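You operate a simulated robot arm through the tools that you are given. There is no shell and no other tool. Be economical: measure what you need, move in short steps, check, and stop when the job is done.

You are at the controls of a simulated two-armed robot. One attempt, no reset.

Task
Heat the iron to 190, iron the white edging on and rub it down with the padded block.
Fine: wait for the green lamp; rub while it is warm; iron on its stand and switched off, block back. Set down upright: iron.
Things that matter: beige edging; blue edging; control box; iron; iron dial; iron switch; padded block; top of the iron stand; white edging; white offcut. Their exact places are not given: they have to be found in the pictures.

The check looks at the end state, three seconds after you hand in, the way a careful person would. Anything else that was tipped, shoved, dropped, spilled or broken makes it a failure.

Robot
Two 7-joint arms with fingered hands on one trunk, on a base that drives. Base frame: it is fixed to the floor where the robot stands at the start and does not move with it; the origin is under the middle of the robot, x ahead of it, y to its left, z up; the surface under the hand at the start is at about z = 900. Readings come in mm, rad, newtons and seconds.
The left shoulder is at the start at [99, 128, 1086], the right one opposite. Places, roughly: control box [700, -200, 900]; iron dial [700, -100, 1000]; iron switch [700, -200, 1000]; top of the iron stand [600, -200, 900]; white offcut (29x4x10 cm) [600, -600, 900]. Payload 5 kg a hand.
The tool frame of a hand sits at the grasp point between the pads (the TCP): z along the fingers, y along the line on which they close. The tips reach 37 mm beyond it. The gripper opens to 124 mm. The gripper's body begins 43 mm behind the TCP. The gripper is a hand of 3 fingers: y runs from the thumb to the fingers, the wrist lies at [-21, -116, -203] in the tool frame, and closing takes about 1.5 s.
Orientation is told as [roll, pitch, yaw] about the base's x, y, z axes, in that order, counted from this pose: with the fingers straight down and the wrist toward the robot, the tool's x, y and z point along [0, 1, 0], [1, 0, 0] and [0, 0, -1] of the base frame.

Tools
- The arms move only by the tool move_arm. It takes "left_targets", "right_targets" or both (then of equal length, played together; a hand with none holds still); each is one flat list of numbers, 7 for each row, row after row: the turn, a rotation vector about the tool's x, y, z in rad, then the shift along the tool's x, y, z in mm, then the opening, from 0 (shut) to 1 (fully open). In form: [wx, wy, wz, tx, ty, tz, claw, wx, wy, wz, tx, ty, tz, claw, ...]. A call has 1 to 10 rows; each row is the pose to reach, as a shift and turn from the pose commanded when the call began, along the tool's axes at that moment. Rows are played at 5 a second. More than 50 mm and 0.15 rad between two rows, or a gripper value outside its range, and nothing of the call is played. A pose out of reach is approached as far as the arm can. The call stops where the force on the tool passes 40 N (or 10 N more than at its start, if that is more) or the arm is blocked; 0.2 s more then pass. Each finger travels about 45 mm/s and halts on what it meets, pressing with about 26 N; the grip force reading is that of the motor and also rises with nothing between the fingers. The clock runs only during rows and for 0.2 s after the last one: add rows that repeat a pose to give the fingers time. It gives the time, the measured TCP pose, the force on the tool (base axes), the opening and the grip force at its end, in the units of the frame above (readings bear some noise), with the torque about the TCP (base axes, N m) and any sound that the robot's microphone picked up.
- Cameras (640 x 400 px; columns grow to the right, rows downward): "scene" is now at [266.3, -32.9, 1266.8]; the picture's right is [-0.35, -0.94, 0.00], its down [-0.36, 0.13, -0.93] and it looks along [0.87, -0.32, -0.38] (base axes); focal length 220 px, centre (320, 200). "left" rides on the left gripper at [-72, -104, -154] in its tool frame; the picture's right is [-0.83, -0.26, 0.49], its down [0.51, -0.72, 0.47] and it looks along [0.23, 0.64, 0.73] (tool axes); focal length 243 px, centre (320, 200). "right" rides on the right gripper at [72, -104, -154] in its tool frame; the picture's right is [-0.83, 0.26, -0.49], its down [-0.51, -0.72, 0.47] and it looks along [-0.23, 0.64, 0.73] (tool axes); focal length 243 px, centre (320, 200).
- grab_frame(camera): a new picture of that camera. It takes no simulated time.
- slide_trunk(by): slides the trunk up (or, below 0, down) by that many mm; the arms and the scene camera ride with it, the base frame stays. It gives what a move gives, with no picture.
- base_move(legs): drives the robot by 1 to 6 legs, each [ahead, left, turn to the left] in mm, mm and rad, along the robot's own axes; the way and the turn of a leg run together, so that a leg with both is an arc; at most 1500 mm and 3.142 rad a leg. The arms and the cameras ride along, it lands a little off, and it stops where it bumps. It gives what a move gives.
- hand_shape(shape, hand): the hand has 3 fingers and takes this shape, open, in about a second: jaw (thumb against the fingers, like two jaws); tri (thumb and two fingers); tip (a fingertip pinch); poke (one finger out to press); point (the index stretched); flat (the hand flat); cup (the hand cupped); fist (a fist). The gripper value then closes the fingers along that shape, each until it touches; the sizes above hold for jaw. It gives what a move gives, with no picture.
- pan_tilt(pan, tilt): turns the head with the scene camera to pan (to the left, within 1.396 rad either way) and tilt (down, from -0.506 to 1.204), counted from straight ahead of the robot. It gives what a move gives.
- measure_at(camera, pixels): for up to 12 pixels [column, row] of the newest picture of that camera ("zoom" is the newest enlarged one), the place [x, y, z] in the base frame of the surface seen there, good to about 2 mm. It takes no simulated time.
- close_up(camera, box): a new picture of the part [left, top, right, bottom] of that camera's present view, enlarged. It takes no simulated time.
- close_job(): hands the job in; it is judged then, once.

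Go step by step. Measure first, check grasps and placings, and put right what went wrong. The budget is 80 turns and 58 pictures, counting those below and the enlarged ones. Unless the task says otherwise, let go and move clear before handing in, and close with one line.

The tools are called after "Emit:" as name(argument=value, ...) on one line, values as JSON. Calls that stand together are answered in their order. move_arm: Moves the arms, as the interface text tells. Its arguments: {"type":"object","properties":{"left_targets":{"type":"array","items":{"type":"number"}},"right_targets":{"type":"array","items":{"type":"number"}}},"required":[]} The other tools are called the same way: slide_trunk (by) slides the trunk up or down; hand_shape (shape, hand) gives the hand a shape; base_move (legs) drives the base; pan_tilt (pan, tilt) turns the head that bears the scene camera; grab_frame (camera) takes a picture; measure_at (camera, pixels) gives the place of the surface under pixels of a picture; close_up (camera, box) takes an enlarged picture of a part of a camera's view; close_job () hands the job in.

At the start:

```text
t: 0.0
left_position: [834.3, 72.1, 1253.6]
left_ee_rot: [-0.001, -0.001, 0.001]
left_wrist_force: [-0.4, 0.5, 1.1]
left_torque: [-0.01, -0.02, -0.03]
left_finger_gap: 123.9
left_finger_force: 0.0
left_shape: jaw
right_position: [585.0, -585.1, 1276.4]
right_ee_rot: [-0.001, -0.001, -0.001]
right_wrist_force: [0.2, 0.5, 0.0]
right_torque: [0.02, 0.0, -0.02]
right_finger_gap: 123.6
right_finger_force: 0.1
right_shape: jaw
trunk travel left (down, up): [-275.0, 288.0]
robot x, y, heading: [1.3, -1.6, -0.001]
head pan, tilt: [-0.356, 0.389]
```

scene: 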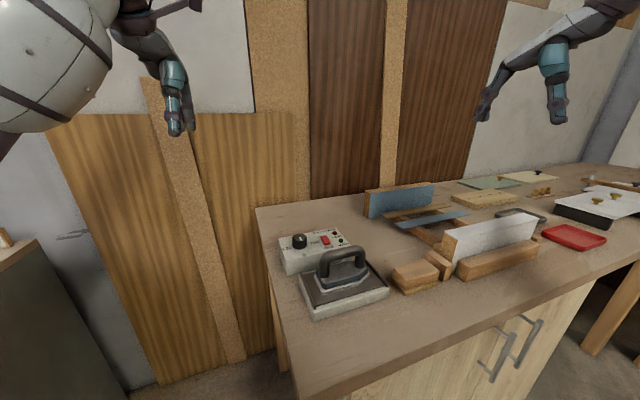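
right: 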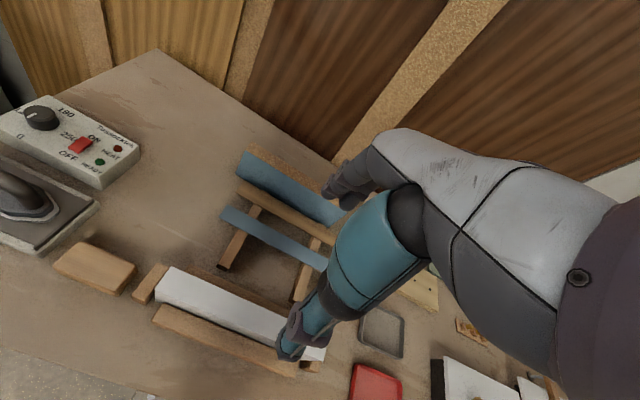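
left: 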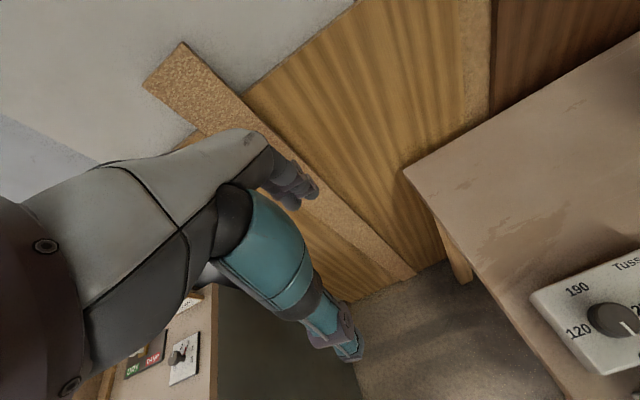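

The scene shows the control box around (315,248), the iron on its stand at (343,280), the block at (415,275), and a white board in clamps at (490,240). I'll enlarge these areas before doing anything.

Emit:
close_up(camera="scene", box=[260, 180, 420, 330])

Emit:
close_up(camera="scene", box=[350, 160, 640, 300])

Emit:
close_up(camera="right", box=[0, 80, 340, 400])

```text
2.67 times, centred on (340, 255) of scene
```

zoom: 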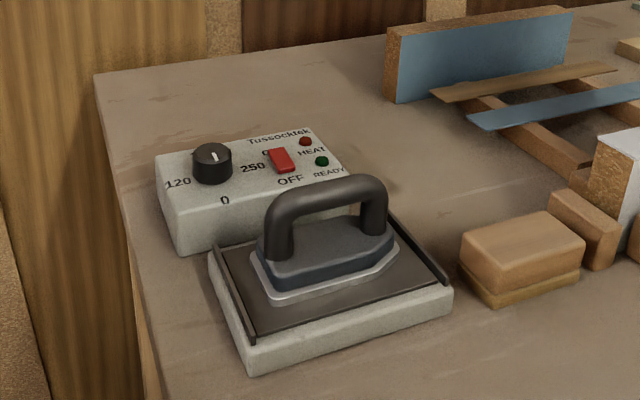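

```text
2.21 times, centred on (495, 230) of scene
```

zoom: 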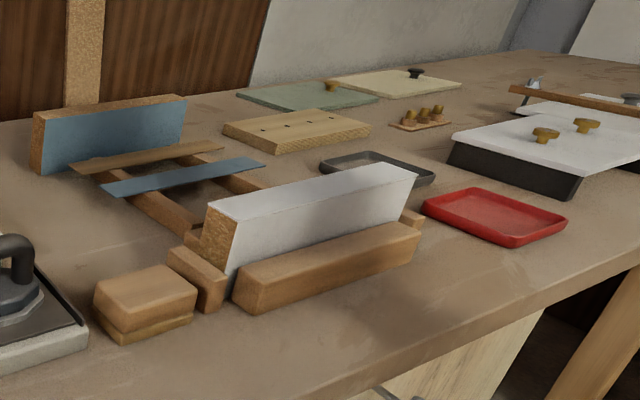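

```text
1.25 times, centred on (170, 240) of right
```

zoom: 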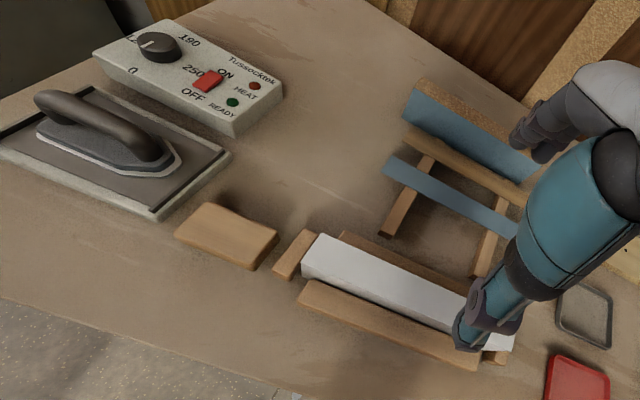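

The white strip seems to be lying already on the top edge of the clamped white offcut, and the blue and beige strips lie on the rails. I'll measure the key points.

Emit:
measure_at(camera="zoom", pixels=[[316, 238], [304, 262], [512, 336], [500, 345], [40, 98], [160, 155], [80, 90], [152, 215], [225, 225], [158, 42], [208, 80], [232, 101]])

Emit:
pan_tilt(pan=-0.5, tilt=0.75)

Emit:
grab_frame(camera="scene")

```text
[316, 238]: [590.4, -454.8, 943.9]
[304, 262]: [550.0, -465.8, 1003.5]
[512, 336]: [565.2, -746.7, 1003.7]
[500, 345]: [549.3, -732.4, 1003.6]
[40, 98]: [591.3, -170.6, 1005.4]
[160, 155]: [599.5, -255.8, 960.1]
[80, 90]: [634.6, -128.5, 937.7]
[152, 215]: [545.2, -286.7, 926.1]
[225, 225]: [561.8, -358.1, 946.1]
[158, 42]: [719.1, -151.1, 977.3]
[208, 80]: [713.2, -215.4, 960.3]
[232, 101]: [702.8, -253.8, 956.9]
```

```text
t: 0.8
left_position: [833.4, 72.0, 1253.8]
left_ee_rot: [-0.001, -0.001, 0.001]
left_wrist_force: [-0.3, 0.2, -0.4]
left_torque: [0.0, -0.02, 0.04]
left_finger_gap: 123.6
left_finger_force: 0.0
left_shape: jaw
right_position: [586.2, -585.6, 1276.1]
right_ee_rot: [-0.001, 0.0, 0.0]
right_wrist_force: [-0.2, -0.4, -0.5]
right_torque: [0.0, 0.01, 0.04]
right_finger_gap: 123.7
right_finger_force: 0.0
right_shape: jaw
trunk travel left (down, up): [-275.0, 288.0]
robot x, y, heading: [-0.9, -1.3, -0.004]
head pan, tilt: [-0.499, 0.75]
```

```text
51 pictures are left
```

scene: 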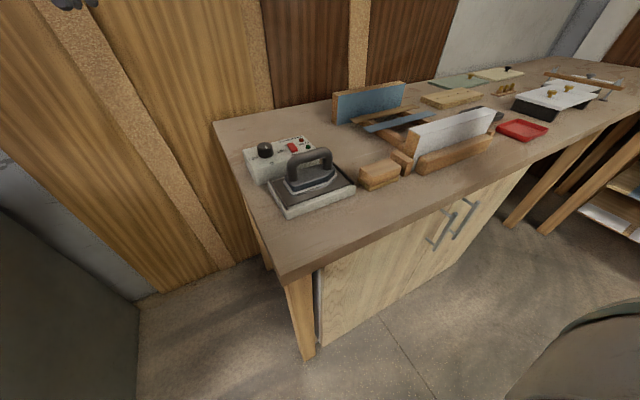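

The strip top is at z≈1004, about x 550–590 and y -460 to -750. Next I need close views of the control box and the strip.

Emit:
close_up(camera="scene", box=[235, 125, 365, 220])

Emit:
close_up(camera="scene", box=[350, 95, 510, 195])

Emit:
close_up(camera="right", box=[0, 85, 150, 200])

```text
4.21 times, centred on (300, 172) of scene
```

zoom: 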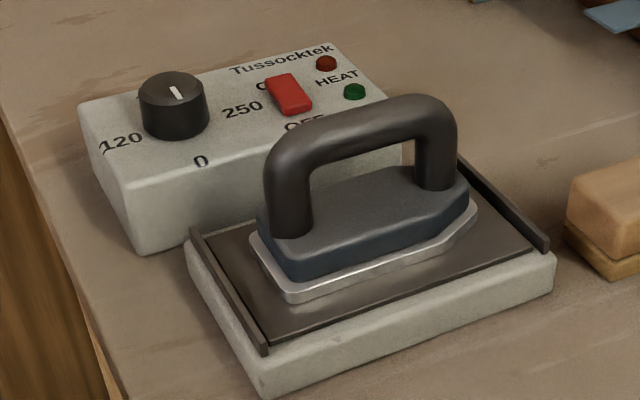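

```text
4.00 times, centred on (430, 145) of scene
```

zoom: 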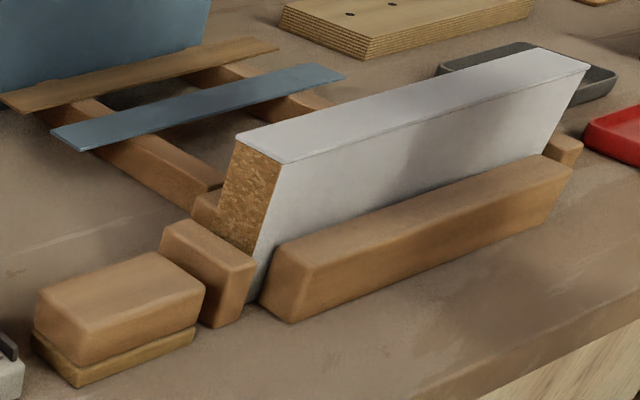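

```text
3.48 times, centred on (75, 142) of right
```

zoom: 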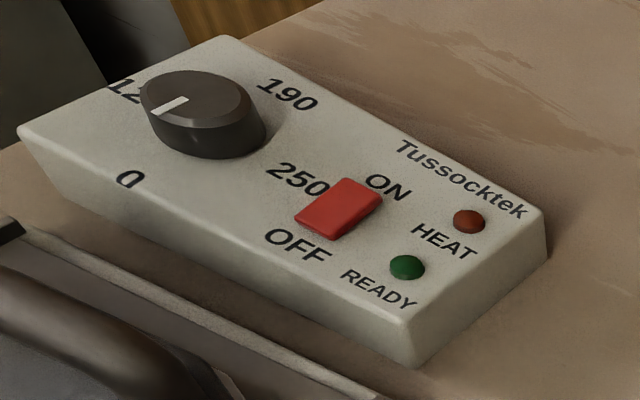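

Both views show the dial and labels clearly. I'll measure on this enlargement of the box.

Emit:
measure_at(camera="zoom", pixels=[[196, 101], [155, 110], [186, 98], [130, 179], [125, 90], [289, 94], [297, 180], [345, 185], [325, 218], [225, 40], [405, 322], [540, 210]])

Emit:
grab_frame(camera="left")

```text
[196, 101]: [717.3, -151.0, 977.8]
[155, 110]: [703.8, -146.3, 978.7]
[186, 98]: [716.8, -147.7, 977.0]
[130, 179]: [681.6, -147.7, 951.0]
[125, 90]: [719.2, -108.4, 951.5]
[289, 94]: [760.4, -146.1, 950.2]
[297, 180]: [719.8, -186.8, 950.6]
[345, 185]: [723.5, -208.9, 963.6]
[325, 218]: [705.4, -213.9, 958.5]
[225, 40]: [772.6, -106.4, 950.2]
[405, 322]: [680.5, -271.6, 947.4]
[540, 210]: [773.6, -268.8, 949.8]
```

```text
47 pictures are left
```

left: 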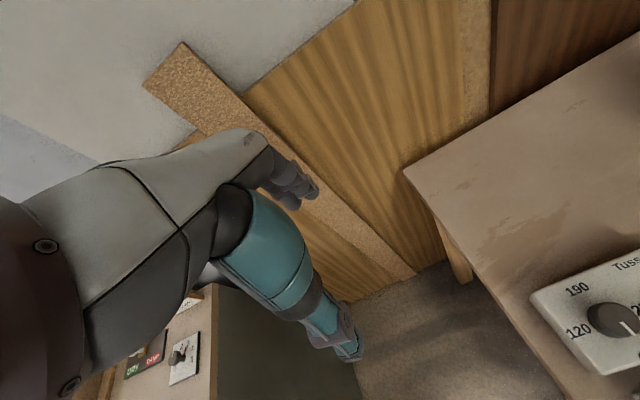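

The dial centre is about (720,-147), top z 978. The pointer is toward -x, which is 0, and 190 lies on +x, reached clockwise past 120. The switch at (714,-211) has its ON end toward +x. I'll bring the left hand above the dial, pre-turned to the left.

Emit:
move_arm(left_targets=[0, 0, -0.075, -27.4, -14.1, 21, 0.65, 0, 0, -0.15, -54.8, -28.2, 42, 0.65, 0, 0, -0.225, -82.2, -42.3, 63, 0.65, 0, 0, -0.3, -109.6, -56.4, 84, 0.65, 0, 0, -0.375, -137, -70.5, 105, 0.65, 0, 0, -0.45, -164.4, -84.6, 126, 0.65, 0, 0, -0.525, -191.8, -98.7, 147, 0.65, 0, 0, -0.6, -219, -113, 168, 0.65, 0, 0, -0.6, -219, -113, 190, 0.65, 0, 0, -0.6, -219, -113, 190, 0.65])

Emit:
grab_frame(camera="left")

Emit:
grab_frame(camera="scene")

```text
t: 3.0
left_position: [721.4, -147.9, 1064.2]
left_ee_rot: [0.001, 0.001, 0.601]
left_wrist_force: [-0.3, 0.0, 0.3]
left_torque: [-0.01, -0.02, -0.01]
left_finger_gap: 81.0
left_finger_force: 0.1
left_shape: jaw
right_position: [585.0, -587.0, 1275.2]
right_ee_rot: [0.0, 0.001, -0.001]
right_wrist_force: [-0.6, 0.2, 0.4]
right_torque: [0.03, 0.0, 0.01]
right_finger_gap: 123.8
right_finger_force: 0.0
right_shape: jaw
trunk travel left (down, up): [-275.0, 288.0]
robot x, y, heading: [1.7, 0.3, 0.006]
head pan, tilt: [-0.499, 0.75]
```

```text
46 pictures are left
```

left: 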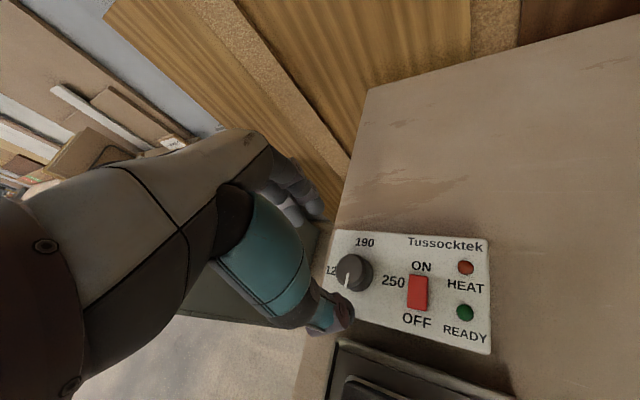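

```text
45 pictures are left
```

scene: 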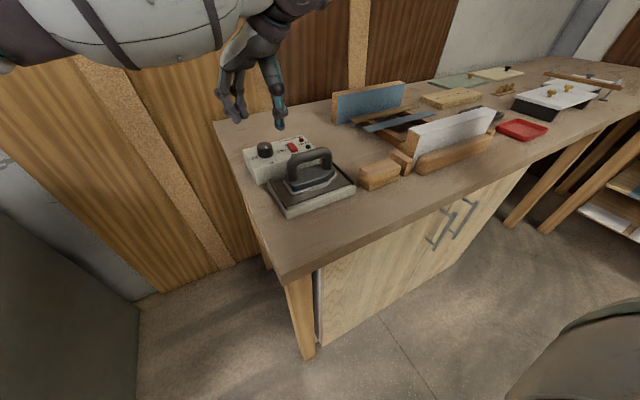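

The hand straddles the dial in the scene picture, with fingers at (238,115) and (280,125). I'll descend to z≈992 and close on the knob.

Emit:
move_arm(left_targets=[0, 0, 0, 1, 0, 36, 0.65, 0, 0, 0, 1, 0, 72, 0.65, 0, 0, 0, 1, 0, 72, 0.3, 0, 0, 0, 1, 0, 72, 0.2, 0, 0, 0, 1, 0, 72, 0.2, 0, 0, 0, 1, 0, 72, 0.2, 0, 0, 0, 1, 0, 72, 0.2, 0, 0, 0, 1, 0, 72, 0.2])

Emit:
close_up(camera="left", box=[280, 200, 520, 380])

Emit:
close_up(camera="scene", box=[220, 90, 370, 200])

```text
t: 4.8
left_position: [720.1, -146.4, 990.4]
left_ee_rot: [0.001, 0.0, 0.598]
left_wrist_force: [-2.5, -0.9, -1.4]
left_torque: [-0.01, 0.08, 0.01]
left_finger_gap: 27.3
left_finger_force: 26.0
left_shape: jaw
right_position: [585.5, -585.4, 1275.8]
right_ee_rot: [-0.001, 0.001, -0.001]
right_wrist_force: [-0.2, 0.8, -0.1]
right_torque: [-0.05, -0.04, 0.05]
right_finger_gap: 123.9
right_finger_force: 0.1
right_shape: jaw
trunk travel left (down, up): [-275.0, 288.0]
robot x, y, heading: [1.3, -2.0, 0.005]
head pan, tilt: [-0.499, 0.75]
```

```text
2.22 times, centred on (400, 290) of left
```

zoom: 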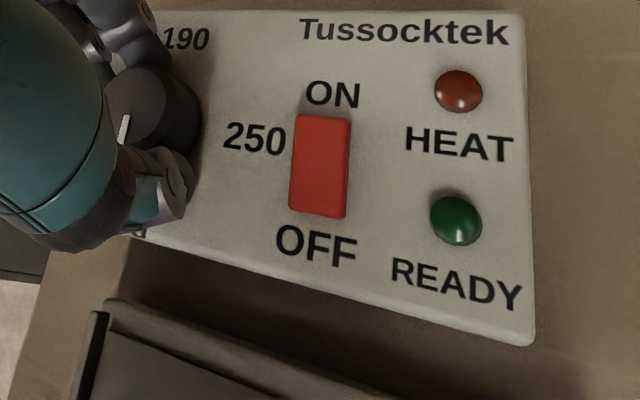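

```text
3.64 times, centred on (295, 145) of scene
```

zoom: 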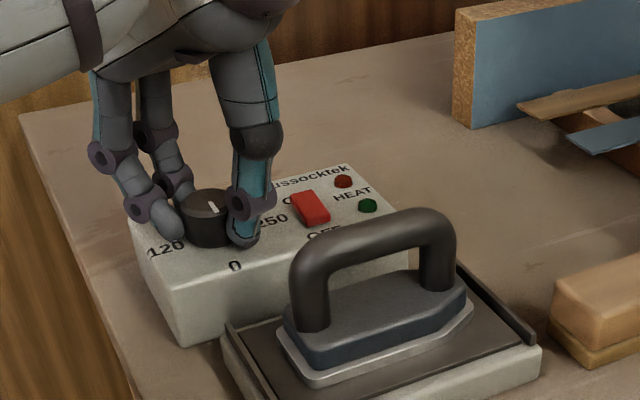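

The fingers hold the knob: gap 27 mm, force 26 N. I'll turn it clockwise 1.4 rad and watch the pointer.

Emit:
move_arm(left_targets=[0, 0, 0.14, 0, 0, 0, 0.2, 0, 0, 0.28, 0, 0, 0, 0.2, 0, 0, 0.42, 0, 0, 0, 0.2, 0, 0, 0.56, 0, 0, 0, 0.2, 0, 0, 0.7, 0, 0, 0, 0.2, 0, 0, 0.84, 0, 0, 0, 0.2, 0, 0, 0.98, 0, 0, 0, 0.2, 0, 0, 1.12, 0, 0, 0, 0.2, 0, 0, 1.26, 0, 0, 0, 0.2, 0, 0, 1.4, 0, 0, 0, 0.2])

Emit:
close_up(camera="scene", box=[220, 90, 370, 200])

```text
t: 7.0
left_position: [721.1, -145.0, 990.9]
left_ee_rot: [0.001, 0.002, -0.803]
left_wrist_force: [3.6, -4.7, -9.7]
left_torque: [-0.21, -0.22, 0.01]
left_finger_gap: 26.7
left_finger_force: 26.5
left_shape: jaw
right_position: [585.5, -586.5, 1275.3]
right_ee_rot: [-0.001, 0.001, 0.0]
right_wrist_force: [-0.4, -0.4, -0.1]
right_torque: [0.02, 0.02, 0.03]
right_finger_gap: 123.6
right_finger_force: 0.0
right_shape: jaw
trunk travel left (down, up): [-275.0, 288.0]
robot x, y, heading: [1.5, -3.3, -0.001]
head pan, tilt: [-0.499, 0.75]
```

```text
3.64 times, centred on (295, 145) of scene
```

zoom: 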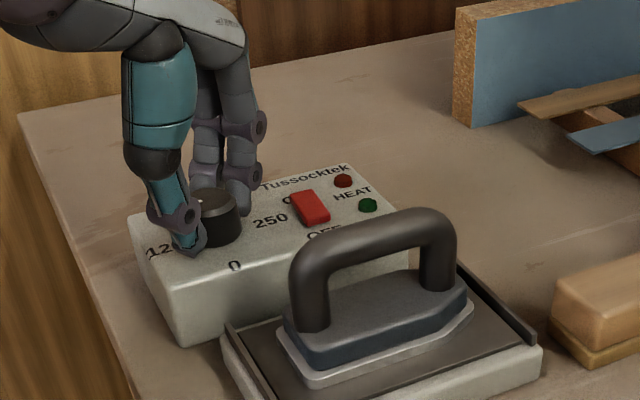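

The hand turned by 1.4 rad. I need to see how far the pointer moved.

Emit:
close_up(camera="left", box=[220, 180, 540, 400])

```text
1.82 times, centred on (380, 290) of left
```

zoom: 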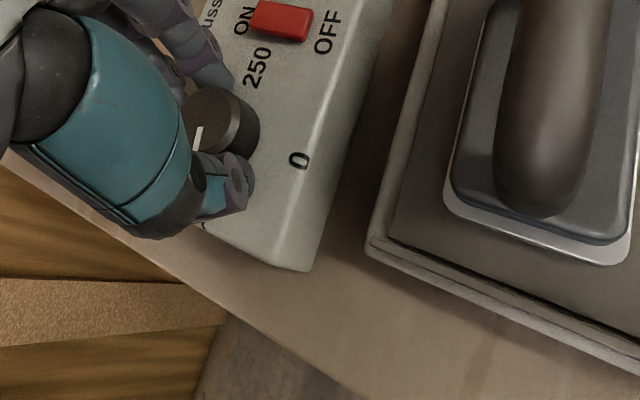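

The pointer follows the hand. I'll release, rewind 1.4 rad, then regrip.

Emit:
move_arm(left_targets=[0, 0, 0, 0, 0, 0, 0.55, 0, 0, 0, 0, 0, 0, 0.55, 0, 0, 0, 0, 0, 0, 0.55, 0, 0, -0.14, 0, 0, 0, 0.55, 0, 0, -0.28, 0, 0, 0, 0.55, 0, 0, -0.42, 0, 0, 0, 0.55, 0, 0, -0.56, 0, 0, 0, 0.55, 0, 0, -0.7, 0, 0, 0, 0.55, 0, 0, -0.84, 0, 0, 0, 0.55, 0, 0, -0.98, 0, 0, 0, 0.55])

Emit:
move_arm(left_targets=[0, 0, -0.14, 0, 0, 0, 0.55, 0, 0, -0.28, 0, 0, 0, 0.55, 0, 0, -0.42, 0, 0, 0, 0.55, 0, 0, -0.42, 0, 0, 0, 0.2, 0, 0, -0.42, 0, 0, 0, 0.2, 0, 0, -0.42, 0, 0, 0, 0.2, 0, 0, -0.42, 0, 0, 0, 0.2, 0, 0, -0.42, 0, 0, 0, 0.2])

Emit:
close_up(camera="left", box=[260, 200, 520, 380])

```text
t: 9.2
left_position: [718.2, -145.9, 992.3]
left_ee_rot: [0.001, 0.0, 0.182]
left_wrist_force: [0.5, 0.0, 0.2]
left_torque: [0.04, 0.0, 0.02]
left_finger_gap: 68.0
left_finger_force: 0.1
left_shape: jaw
right_position: [584.9, -585.7, 1275.6]
right_ee_rot: [0.0, 0.001, 0.0]
right_wrist_force: [-0.5, -0.2, -0.3]
right_torque: [-0.02, -0.02, 0.03]
right_finger_gap: 123.7
right_finger_force: 0.2
right_shape: jaw
trunk travel left (down, up): [-275.0, 288.0]
robot x, y, heading: [-1.7, 1.3, -0.003]
head pan, tilt: [-0.499, 0.75]
```

```text
t: 11.0
left_position: [720.6, -145.0, 992.1]
left_ee_rot: [0.0, 0.0, 0.6]
left_wrist_force: [-1.3, 0.4, -2.2]
left_torque: [0.02, 0.01, -0.01]
left_finger_gap: 27.2
left_finger_force: 25.8
left_shape: jaw
right_position: [585.2, -584.1, 1276.0]
right_ee_rot: [0.0, 0.001, -0.001]
right_wrist_force: [-0.7, -0.8, 0.7]
right_torque: [0.02, 0.03, 0.02]
right_finger_gap: 124.1
right_finger_force: 0.2
right_shape: jaw
trunk travel left (down, up): [-275.0, 288.0]
robot x, y, heading: [-3.9, 1.1, 0.004]
head pan, tilt: [-0.499, 0.75]
```

```text
2.22 times, centred on (390, 290) of left
```

zoom: 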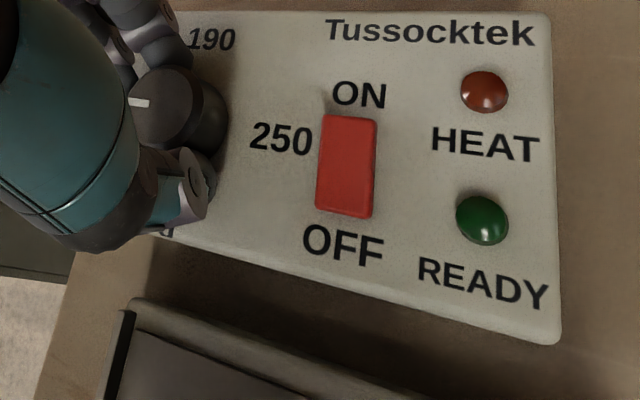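

The pointer (140,102) now sits about 80° round, near 120. I'll turn it another 1.72 rad.

Emit:
move_arm(left_targets=[0, 0, 0.14, 0, 0, 0, 0.2, 0, 0, 0.28, 0, 0, 0, 0.2, 0, 0, 0.42, 0, 0, 0, 0.2, 0, 0, 0.56, 0, 0, 0, 0.2, 0, 0, 0.7, 0, 0, 0, 0.2, 0, 0, 0.84, 0, 0, 0, 0.2, 0, 0, 0.98, 0, 0, 0, 0.2, 0, 0, 1.12, 0, 0, 0, 0.2, 0, 0, 1.26, 0, 0, 0, 0.2, 0, 0, 1.4, 0, 0, 0, 0.2])

Emit:
move_arm(left_targets=[0, 0, 0.12, 0, 0, 0, 0.2, 0, 0, 0.24, 0, 0, 0, 0.2, 0, 0, 0.34, 0, 0, 0, 0.2, 0, 0, 0.34, 0, 0, 0, 0.2, 0, 0, 0.34, 0, 0, 0, 0.6, 0, 0, 0.34, 0, 0, 0, 0.6, 0, 0, 0.34, 0, 0, 0, 0.6, 0, 0, 0.34, 0, 0, -45, 0.6, 0, 0, 0.34, 0, 0, -90, 0.6])

Emit:
close_up(camera="scene", box=[220, 90, 370, 200])

Emit:
close_up(camera="right", box=[0, 85, 150, 200])

```text
t: 13.2
left_position: [721.4, -145.4, 991.7]
left_ee_rot: [-0.001, 0.0, -0.801]
left_wrist_force: [10.3, -1.4, 4.5]
left_torque: [-0.2, -0.41, 0.03]
left_finger_gap: 26.9
left_finger_force: 26.1
left_shape: jaw
right_position: [586.7, -585.7, 1275.7]
right_ee_rot: [0.0, -0.001, 0.001]
right_wrist_force: [0.6, -0.2, 0.1]
right_torque: [0.01, -0.02, -0.01]
right_finger_gap: 123.8
right_finger_force: 0.1
right_shape: jaw
trunk travel left (down, up): [-275.0, 288.0]
robot x, y, heading: [-3.9, -0.1, -0.002]
head pan, tilt: [-0.499, 0.75]
```

```text
t: 15.2
left_position: [722.6, -146.6, 1083.5]
left_ee_rot: [0.0, 0.002, -1.14]
left_wrist_force: [0.0, 0.7, 0.1]
left_torque: [0.01, -0.03, 0.01]
left_finger_gap: 74.2
left_finger_force: 0.1
left_shape: jaw
right_position: [585.2, -585.9, 1276.0]
right_ee_rot: [0.0, -0.004, -0.001]
right_wrist_force: [-0.4, 0.2, -0.2]
right_torque: [0.0, 0.01, -0.06]
right_finger_gap: 123.6
right_finger_force: 0.0
right_shape: jaw
trunk travel left (down, up): [-275.0, 288.0]
robot x, y, heading: [0.4, -0.8, 0.004]
head pan, tilt: [-0.499, 0.75]
```

```text
3.64 times, centred on (295, 145) of scene
```

zoom: 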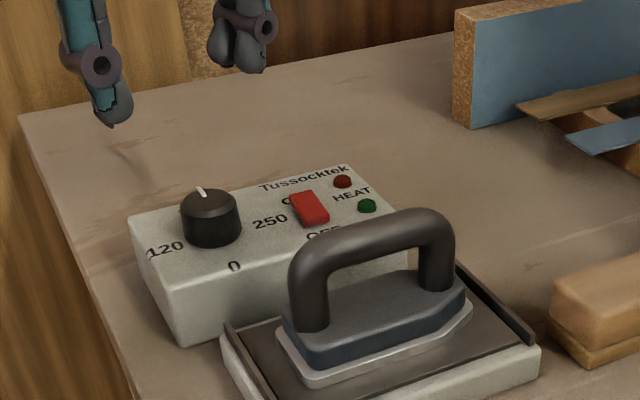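

```text
3.48 times, centred on (75, 142) of right
```

zoom: 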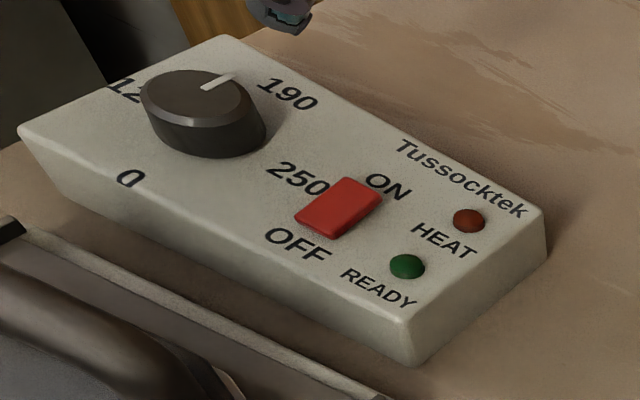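

The pointer is now near 190; I'll measure its direction.

Emit:
measure_at(camera="zoom", pixels=[[232, 78], [218, 84], [206, 88], [196, 101], [142, 100], [250, 98], [289, 94], [130, 179]])

Emit:
hand_shape(hand="left", shape="poke")

Emit:
close_up(camera="scene", box=[200, 60, 370, 200])

```text
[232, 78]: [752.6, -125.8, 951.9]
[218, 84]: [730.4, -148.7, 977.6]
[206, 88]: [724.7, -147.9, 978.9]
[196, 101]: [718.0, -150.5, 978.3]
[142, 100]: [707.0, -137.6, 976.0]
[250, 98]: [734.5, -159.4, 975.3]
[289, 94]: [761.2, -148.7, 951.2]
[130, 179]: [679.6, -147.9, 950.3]
```

```text
t: 16.1
left_position: [723.7, -145.7, 1082.6]
left_ee_rot: [0.0, 0.0, -1.138]
left_wrist_force: [-0.2, -0.5, -0.7]
left_torque: [0.03, 0.03, 0.03]
left_finger_gap: 0.0
left_finger_force: 0.0
left_shape: poke
right_position: [585.0, -585.2, 1275.4]
right_ee_rot: [0.0, -0.001, 0.001]
right_wrist_force: [-1.3, -0.5, 0.4]
right_torque: [-0.02, 0.0, -0.01]
right_finger_gap: 123.9
right_finger_force: 0.0
right_shape: jaw
trunk travel left (down, up): [-275.0, 288.0]
robot x, y, heading: [-1.4, -1.4, -0.001]
head pan, tilt: [-0.499, 0.75]
```

```text
2.86 times, centred on (285, 130) of scene
```

zoom: 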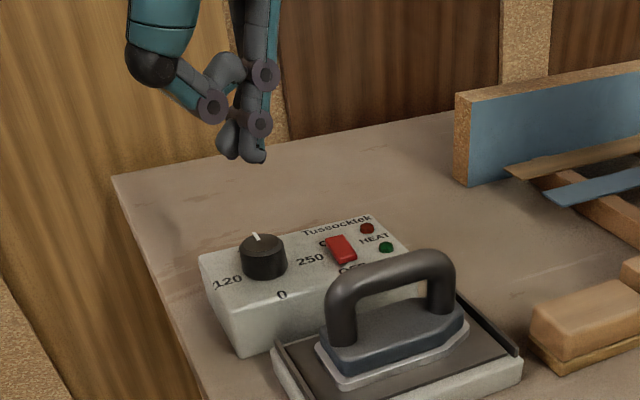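

The pointer runs along +x at y≈-148, so it's on 190. The hand now has the poke shape; I'll measure where the fingertip is.

Emit:
measure_at(camera="zoom", pixels=[[262, 158], [258, 152], [248, 157], [228, 150], [232, 130], [258, 125], [210, 105]])

Emit:
close_up(camera="left", box=[200, 150, 480, 400])

Emit:
close_up(camera="right", box=[0, 0, 240, 180])

```text
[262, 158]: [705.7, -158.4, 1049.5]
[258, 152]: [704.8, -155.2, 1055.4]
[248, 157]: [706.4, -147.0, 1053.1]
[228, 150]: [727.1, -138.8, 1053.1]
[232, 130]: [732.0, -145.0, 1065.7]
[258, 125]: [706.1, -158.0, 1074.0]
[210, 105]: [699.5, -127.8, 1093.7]
```

```text
1.60 times, centred on (340, 275) of left
```

zoom: 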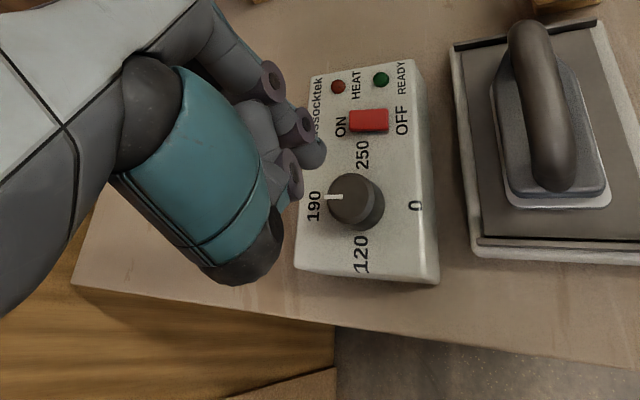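

```text
2.22 times, centred on (120, 90) of right
```

zoom: 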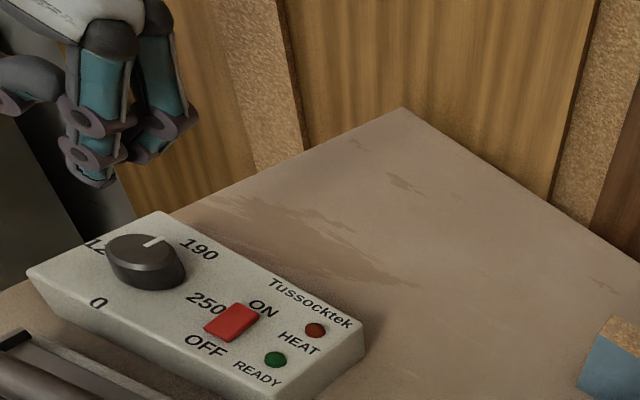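

The dial shows 190. The index tip is about (704,-153,1046), 20 mm behind the TCP in x. I'll shift so it hangs over the ON end at (724,-211), come down to just above and check.

Emit:
move_arm(left_targets=[0, 0, 0, -3.5, 31, 0, 0, 0, 0, 0, -7, 62, 0, 0, 0, 0, 0, -7, 62, 35, 0, 0, 0, 0, -7, 62, 68, 0, 0, 0, 0, -7, 62, 68, 0])

Emit:
close_up(camera="scene", box=[220, 90, 370, 200])

Emit:
close_up(camera="right", box=[0, 60, 160, 190])

```text
t: 17.3
left_position: [741.2, -206.4, 1011.7]
left_ee_rot: [0.001, -0.001, -1.141]
left_wrist_force: [-0.5, 0.0, -0.1]
left_torque: [-0.01, 0.03, 0.03]
left_finger_gap: 0.0
left_finger_force: 0.0
left_shape: poke
right_position: [585.4, -585.4, 1275.5]
right_ee_rot: [-0.001, -0.001, 0.0]
right_wrist_force: [-0.7, -0.5, 0.3]
right_torque: [0.0, -0.01, 0.02]
right_finger_gap: 123.5
right_finger_force: 0.0
right_shape: jaw
trunk travel left (down, up): [-275.0, 288.0]
robot x, y, heading: [-3.2, 3.2, -0.001]
head pan, tilt: [-0.499, 0.75]
```

```text
3.64 times, centred on (295, 145) of scene
```

zoom: 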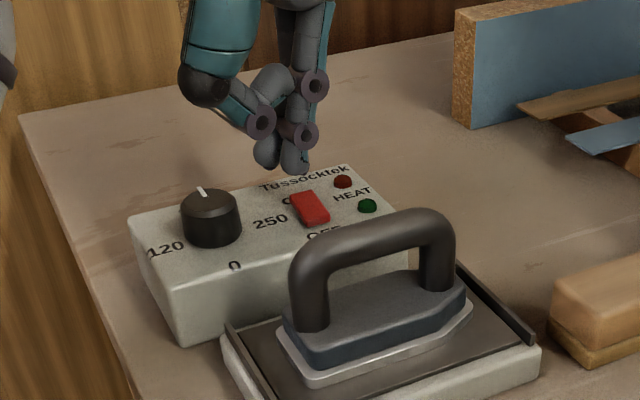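

```text
3.08 times, centred on (80, 125) of right
```

zoom: 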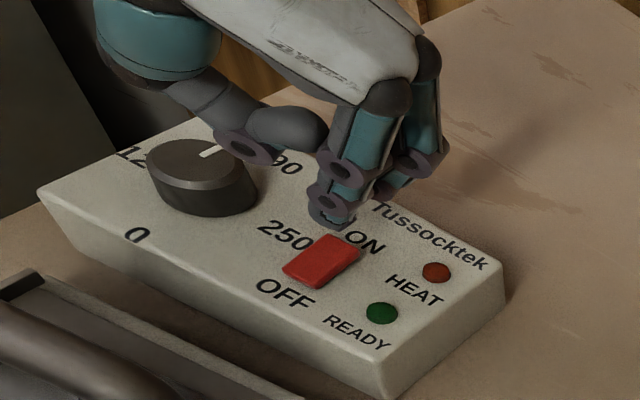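

Emit:
measure_at(camera="zoom", pixels=[[330, 215], [333, 222], [325, 205], [345, 245], [330, 238], [312, 283], [320, 262], [360, 245]])

```text
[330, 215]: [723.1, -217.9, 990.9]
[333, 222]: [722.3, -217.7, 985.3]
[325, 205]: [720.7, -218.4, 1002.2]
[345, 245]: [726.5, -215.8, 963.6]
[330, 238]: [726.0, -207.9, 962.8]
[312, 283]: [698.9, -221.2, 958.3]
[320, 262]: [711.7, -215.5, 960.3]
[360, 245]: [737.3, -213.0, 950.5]
```

The index tip hangs over the ON end, at (722,-217,985) against rocker top 963. I'll press down in small steps.

Emit:
move_arm(left_targets=[0, 0, 0, 0, 0, 10, 0, 0, 0, 0, 0, 0, 16, 0, 0, 0, 0, 0, 0, 20, 0, 0, 0, 0, 0, 0, 24, 0, 0, 0, 0, 0, 0, 27, 0])

Emit:
close_up(camera="right", box=[0, 60, 160, 190])

```text
t: 18.4
left_position: [741.2, -205.7, 996.4]
left_ee_rot: [0.003, -0.014, -1.138]
left_wrist_force: [-1.8, 0.7, 17.3]
left_torque: [-0.2, 0.37, 0.0]
left_finger_gap: 0.0
left_finger_force: 0.0
left_shape: poke
right_position: [585.1, -585.5, 1276.5]
right_ee_rot: [0.001, -0.003, 0.001]
right_wrist_force: [0.5, -0.5, -0.3]
right_torque: [-0.02, 0.03, -0.01]
right_finger_gap: 123.9
right_finger_force: 0.0
right_shape: jaw
trunk travel left (down, up): [-275.0, 288.0]
robot x, y, heading: [2.2, -4.0, -0.004]
head pan, tilt: [-0.499, 0.75]
stopped in row 5 (left hand): the force on the tool passed its limit at 44 N (the readings are from after the stop); the commanded pose is now the measured one
```

```text
3.08 times, centred on (80, 125) of right
```

zoom: 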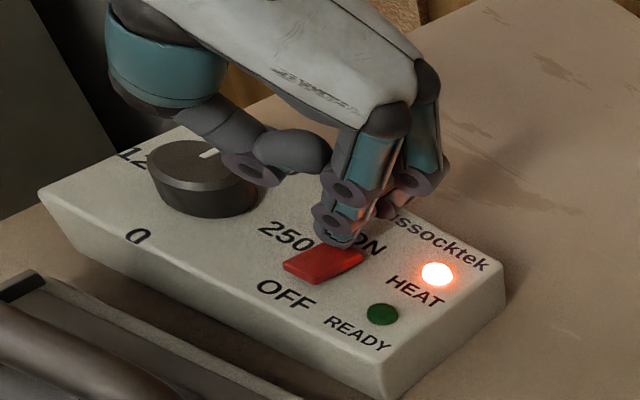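

The rocker went to ON and the red HEAT lamp is lit at (437,273). I'll lift the left hand and move it aside while I look at the iron.

Emit:
move_arm(left_targets=[0, 0, 0, 0, 0, -40, 0, 0, 0, 0, 0, 0, -80, 0, 0, 0, 0, 0, 0, -110, 0, 0, 0, 0, 20, -40, -120, 0, 0, 0, 0, 40, -80, -130, 0, 0, 0, 0, 60, -120, -140, 0, 0, 0, 0, 80, -160, -150, 0, 0, 0, 0, 100, -200, -160, 0, 0, 0, 0, 112, -228, -160, 0])

Emit:
close_up(camera="right", box=[0, 90, 220, 290])

Emit:
grab_frame(camera="left")

```text
t: 20.4
left_position: [747.1, 53.2, 1151.2]
left_ee_rot: [0.002, -0.01, -1.14]
left_wrist_force: [0.2, 0.3, -1.0]
left_torque: [-0.01, 0.01, 0.04]
left_finger_gap: 0.0
left_finger_force: 0.0
left_shape: poke
right_position: [584.6, -585.1, 1276.4]
right_ee_rot: [-0.002, -0.001, 0.0]
right_wrist_force: [0.1, 0.7, 0.6]
right_torque: [0.0, -0.01, -0.01]
right_finger_gap: 123.6
right_finger_force: 0.0
right_shape: jaw
trunk travel left (down, up): [-275.0, 288.0]
robot x, y, heading: [5.5, -1.3, -0.004]
head pan, tilt: [-0.499, 0.75]
```

```text
2.00 times, centred on (110, 190) of right
```

zoom: 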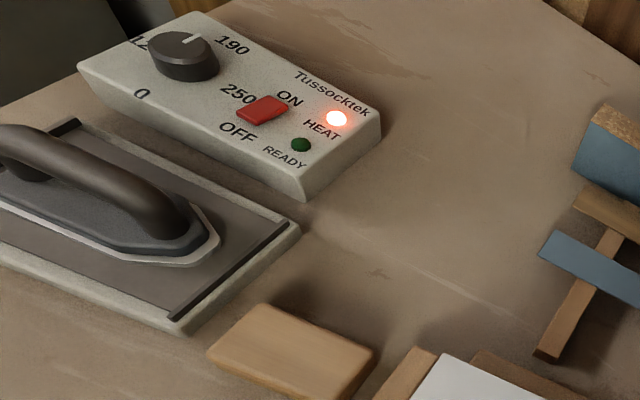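

```text
30 pictures are left
```

left: 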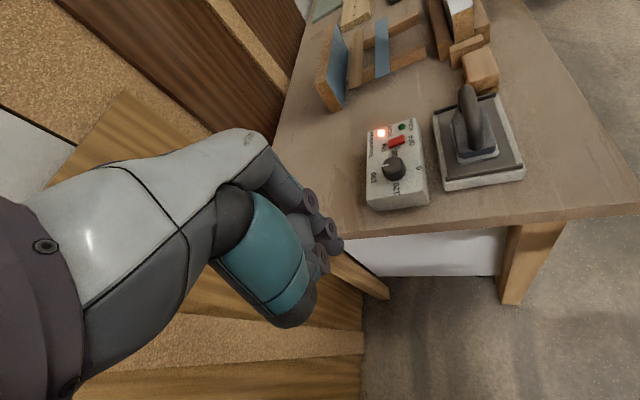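

The left camera now looks down on the iron around (475,130). I'll enlarge it to measure the handle, and scan from the scene camera too.

Emit:
close_up(camera="left", box=[350, 50, 550, 220])

Emit:
measure_at(camera="zoom", pixels=[[370, 115], [365, 140], [375, 190], [380, 230], [345, 215], [395, 285], [465, 270], [300, 330], [410, 170], [350, 170], [315, 380], [440, 230]])

Emit:
close_up(camera="scene", box=[250, 130, 370, 220])

```text
2.35 times, centred on (450, 135) of left
```

zoom: 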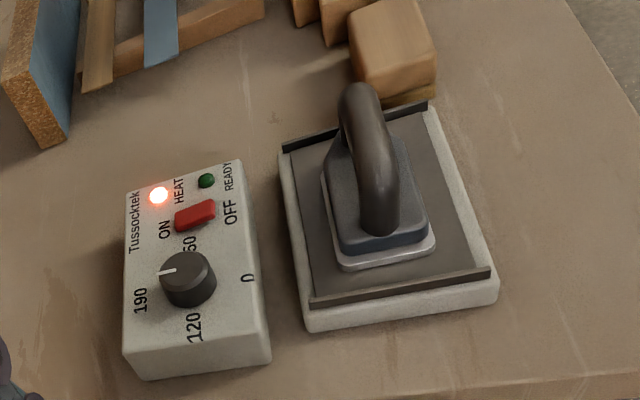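

```text
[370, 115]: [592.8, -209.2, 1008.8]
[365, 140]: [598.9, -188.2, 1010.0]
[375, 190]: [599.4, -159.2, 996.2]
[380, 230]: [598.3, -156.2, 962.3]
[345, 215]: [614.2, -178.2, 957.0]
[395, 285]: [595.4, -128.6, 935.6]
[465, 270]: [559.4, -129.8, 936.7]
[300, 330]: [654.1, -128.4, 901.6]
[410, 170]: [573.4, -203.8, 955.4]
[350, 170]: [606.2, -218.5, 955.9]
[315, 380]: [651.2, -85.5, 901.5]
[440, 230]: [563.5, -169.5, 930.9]
```

```text
4.44 times, centred on (310, 175) of scene
```

zoom: 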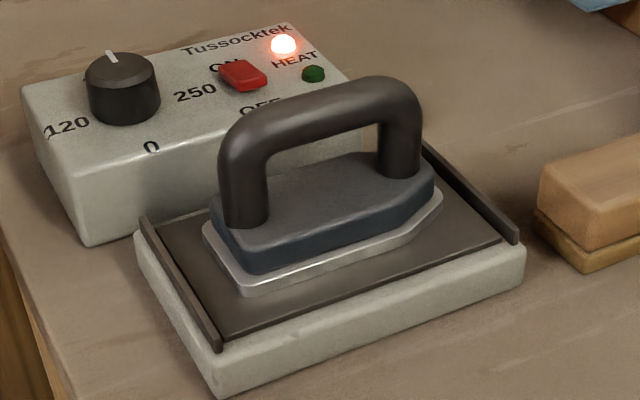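

I'll measure the iron's extents on this view.

Emit:
measure_at(camera="zoom", pixels=[[245, 210], [240, 130], [310, 105], [375, 85], [405, 120], [410, 160], [320, 125], [240, 288], [205, 228], [435, 225], [443, 195], [350, 300]])

Emit:
measure_at(camera="scene", pixels=[[378, 168], [395, 165], [380, 185], [362, 172], [385, 162], [412, 137], [470, 110], [490, 112]])

```text
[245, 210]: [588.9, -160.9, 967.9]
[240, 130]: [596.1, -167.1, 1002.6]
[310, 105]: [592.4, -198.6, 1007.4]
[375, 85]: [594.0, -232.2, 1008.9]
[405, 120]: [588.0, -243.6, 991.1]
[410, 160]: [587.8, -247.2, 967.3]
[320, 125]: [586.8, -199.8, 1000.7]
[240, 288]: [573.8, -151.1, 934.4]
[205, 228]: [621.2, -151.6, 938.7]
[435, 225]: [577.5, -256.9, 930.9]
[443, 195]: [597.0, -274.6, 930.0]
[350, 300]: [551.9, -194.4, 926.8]
```

```text
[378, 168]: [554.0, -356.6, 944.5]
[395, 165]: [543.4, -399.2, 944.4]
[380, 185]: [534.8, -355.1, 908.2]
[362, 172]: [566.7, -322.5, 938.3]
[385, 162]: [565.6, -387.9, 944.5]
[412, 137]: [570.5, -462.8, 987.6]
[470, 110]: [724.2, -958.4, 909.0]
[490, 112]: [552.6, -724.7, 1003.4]
```

The iron's handle bar is centred near (597,-202), top about 1010, with the sole on the plate at about 930. I'll move the right hand above it while the iron heats.

Emit:
move_arm(right_targets=[0, 0, 0, 42, 1, 20, 1, 0, 0, 0, 84, 3, 40, 1, 0, 0, 0, 126, 4, 60, 1, 0, 0, 0, 168, 5, 80, 1, 0, 0, 0, 210, 7, 100, 1, 0, 0, 0, 252, 8, 120, 1, 0, 0, 0, 294, 10, 140, 1, 0, 0, 0, 338, 11, 160, 1, 0, 0, 0, 383, 12, 180, 1, 0, 0, 0, 383, 12, 186, 0.8])

Emit:
grab_frame(camera="scene")

Emit:
grab_frame(camera="right")

```text
t: 22.6
left_position: [746.9, 50.9, 1152.0]
left_ee_rot: [0.003, -0.009, -1.138]
left_wrist_force: [-0.1, -1.0, -0.1]
left_torque: [0.03, -0.02, -0.01]
left_finger_gap: 0.0
left_finger_force: 0.0
left_shape: poke
right_position: [598.2, -203.1, 1088.5]
right_ee_rot: [0.002, 0.001, 0.001]
right_wrist_force: [0.5, -0.7, 0.2]
right_torque: [0.03, 0.0, 0.01]
right_finger_gap: 99.5
right_finger_force: 0.0
right_shape: jaw
trunk travel left (down, up): [-275.0, 288.0]
robot x, y, heading: [-1.6, 1.4, 0.003]
head pan, tilt: [-0.499, 0.75]
```

```text
27 pictures are left
```

scene: 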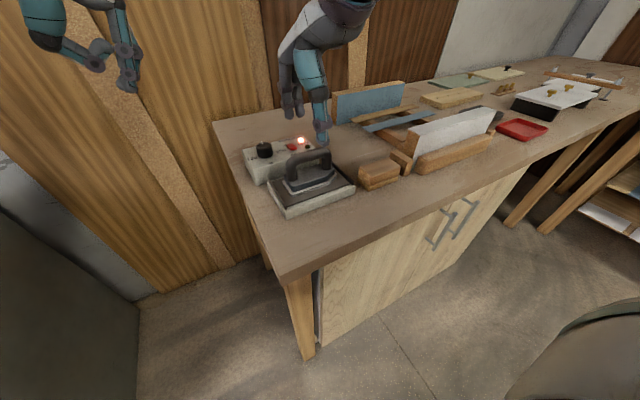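

```text
26 pictures are left
```

right: 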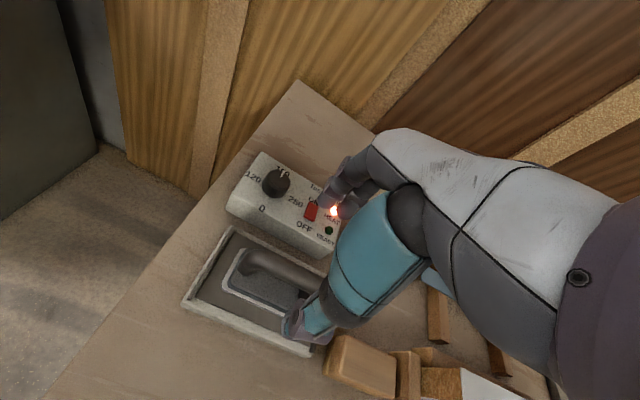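

The right hand is above the handle and the lamp is still red. I'll lower it, close on the bar, and wait holding still.

Emit:
move_arm(right_targets=[0, 0, 0, 0, 0, 30, 0.8, 0, 0, 0, 0, 0, 60, 0.8, 0, 0, 0, 0, 0, 87, 0.8, 0, 0, 0, 0, 0, 87, 0.4, 0, 0, 0, 0, 0, 87, 0.05, 0, 0, 0, 0, 0, 87, 0.05, 0, 0, 0, 0, 0, 87, 0.05, 0, 0, 0, 0, 0, 87, 0.05, 0, 0, 0, 0, 0, 87, 0.05, 0, 0, 0, 0, 0, 87, 0.05])

Emit:
close_up(camera="left", box=[350, 30, 550, 200])

Emit:
close_up(camera="scene", box=[240, 90, 390, 210])

```text
t: 24.8
left_position: [746.5, 51.2, 1152.1]
left_ee_rot: [0.003, -0.009, -1.137]
left_wrist_force: [0.1, -0.3, -0.4]
left_torque: [-0.02, -0.03, -0.02]
left_finger_gap: 0.0
left_finger_force: 0.1
left_shape: poke
right_position: [597.9, -200.2, 1002.7]
right_ee_rot: [0.0, -0.001, -0.001]
right_wrist_force: [-1.0, 0.3, 0.6]
right_torque: [-0.01, 0.04, -0.02]
right_finger_gap: 6.4
right_finger_force: 0.1
right_shape: jaw
trunk travel left (down, up): [-275.0, 288.0]
robot x, y, heading: [-2.0, -0.5, 0.002]
head pan, tilt: [-0.499, 0.75]
```

```text
2.35 times, centred on (450, 115) of left
```

zoom: 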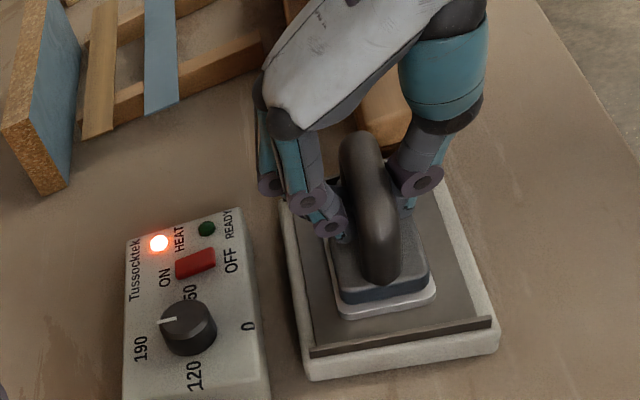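

```text
3.33 times, centred on (315, 150) of scene
```

zoom: 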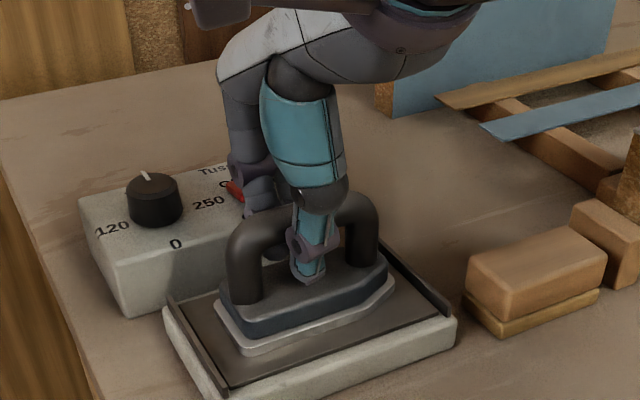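

The gap reached 6.4 mm without force, so the bar may only be loosely caged. The lamp is still red at (158,243). I'll close fully and check the grip force.

Emit:
move_arm(right_targets=[0, 0, 0, 0, 0, 0, 0, 0, 0, 0, 0, 0, 0, 0, 0, 0, 0, 0, 0, 0, 0])

Emit:
close_up(camera="left", box=[420, 60, 520, 150])

```text
t: 25.6
left_position: [748.2, 51.0, 1150.4]
left_ee_rot: [0.002, -0.009, -1.138]
left_wrist_force: [0.1, 0.0, -0.5]
left_torque: [0.01, 0.01, 0.0]
left_finger_gap: 0.1
left_finger_force: 0.0
left_shape: poke
right_position: [597.9, -200.7, 1001.7]
right_ee_rot: [-0.001, 0.003, 0.0]
right_wrist_force: [-0.6, 0.1, -0.5]
right_torque: [-0.01, -0.03, -0.03]
right_finger_gap: 3.7
right_finger_force: 26.0
right_shape: jaw
trunk travel left (down, up): [-275.0, 288.0]
robot x, y, heading: [-3.7, 2.7, 0.003]
head pan, tilt: [-0.499, 0.75]
```

```text
4.44 times, centred on (470, 105) of left
```

zoom: 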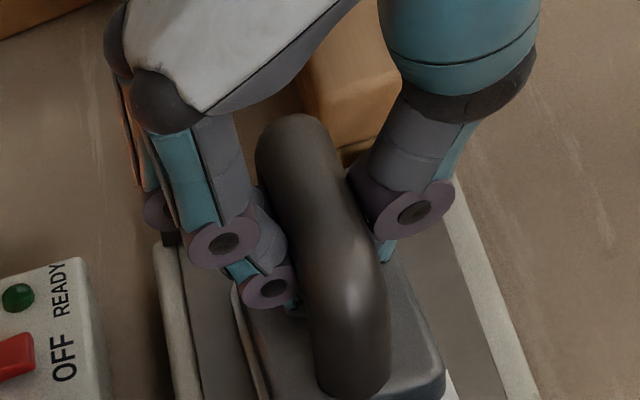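

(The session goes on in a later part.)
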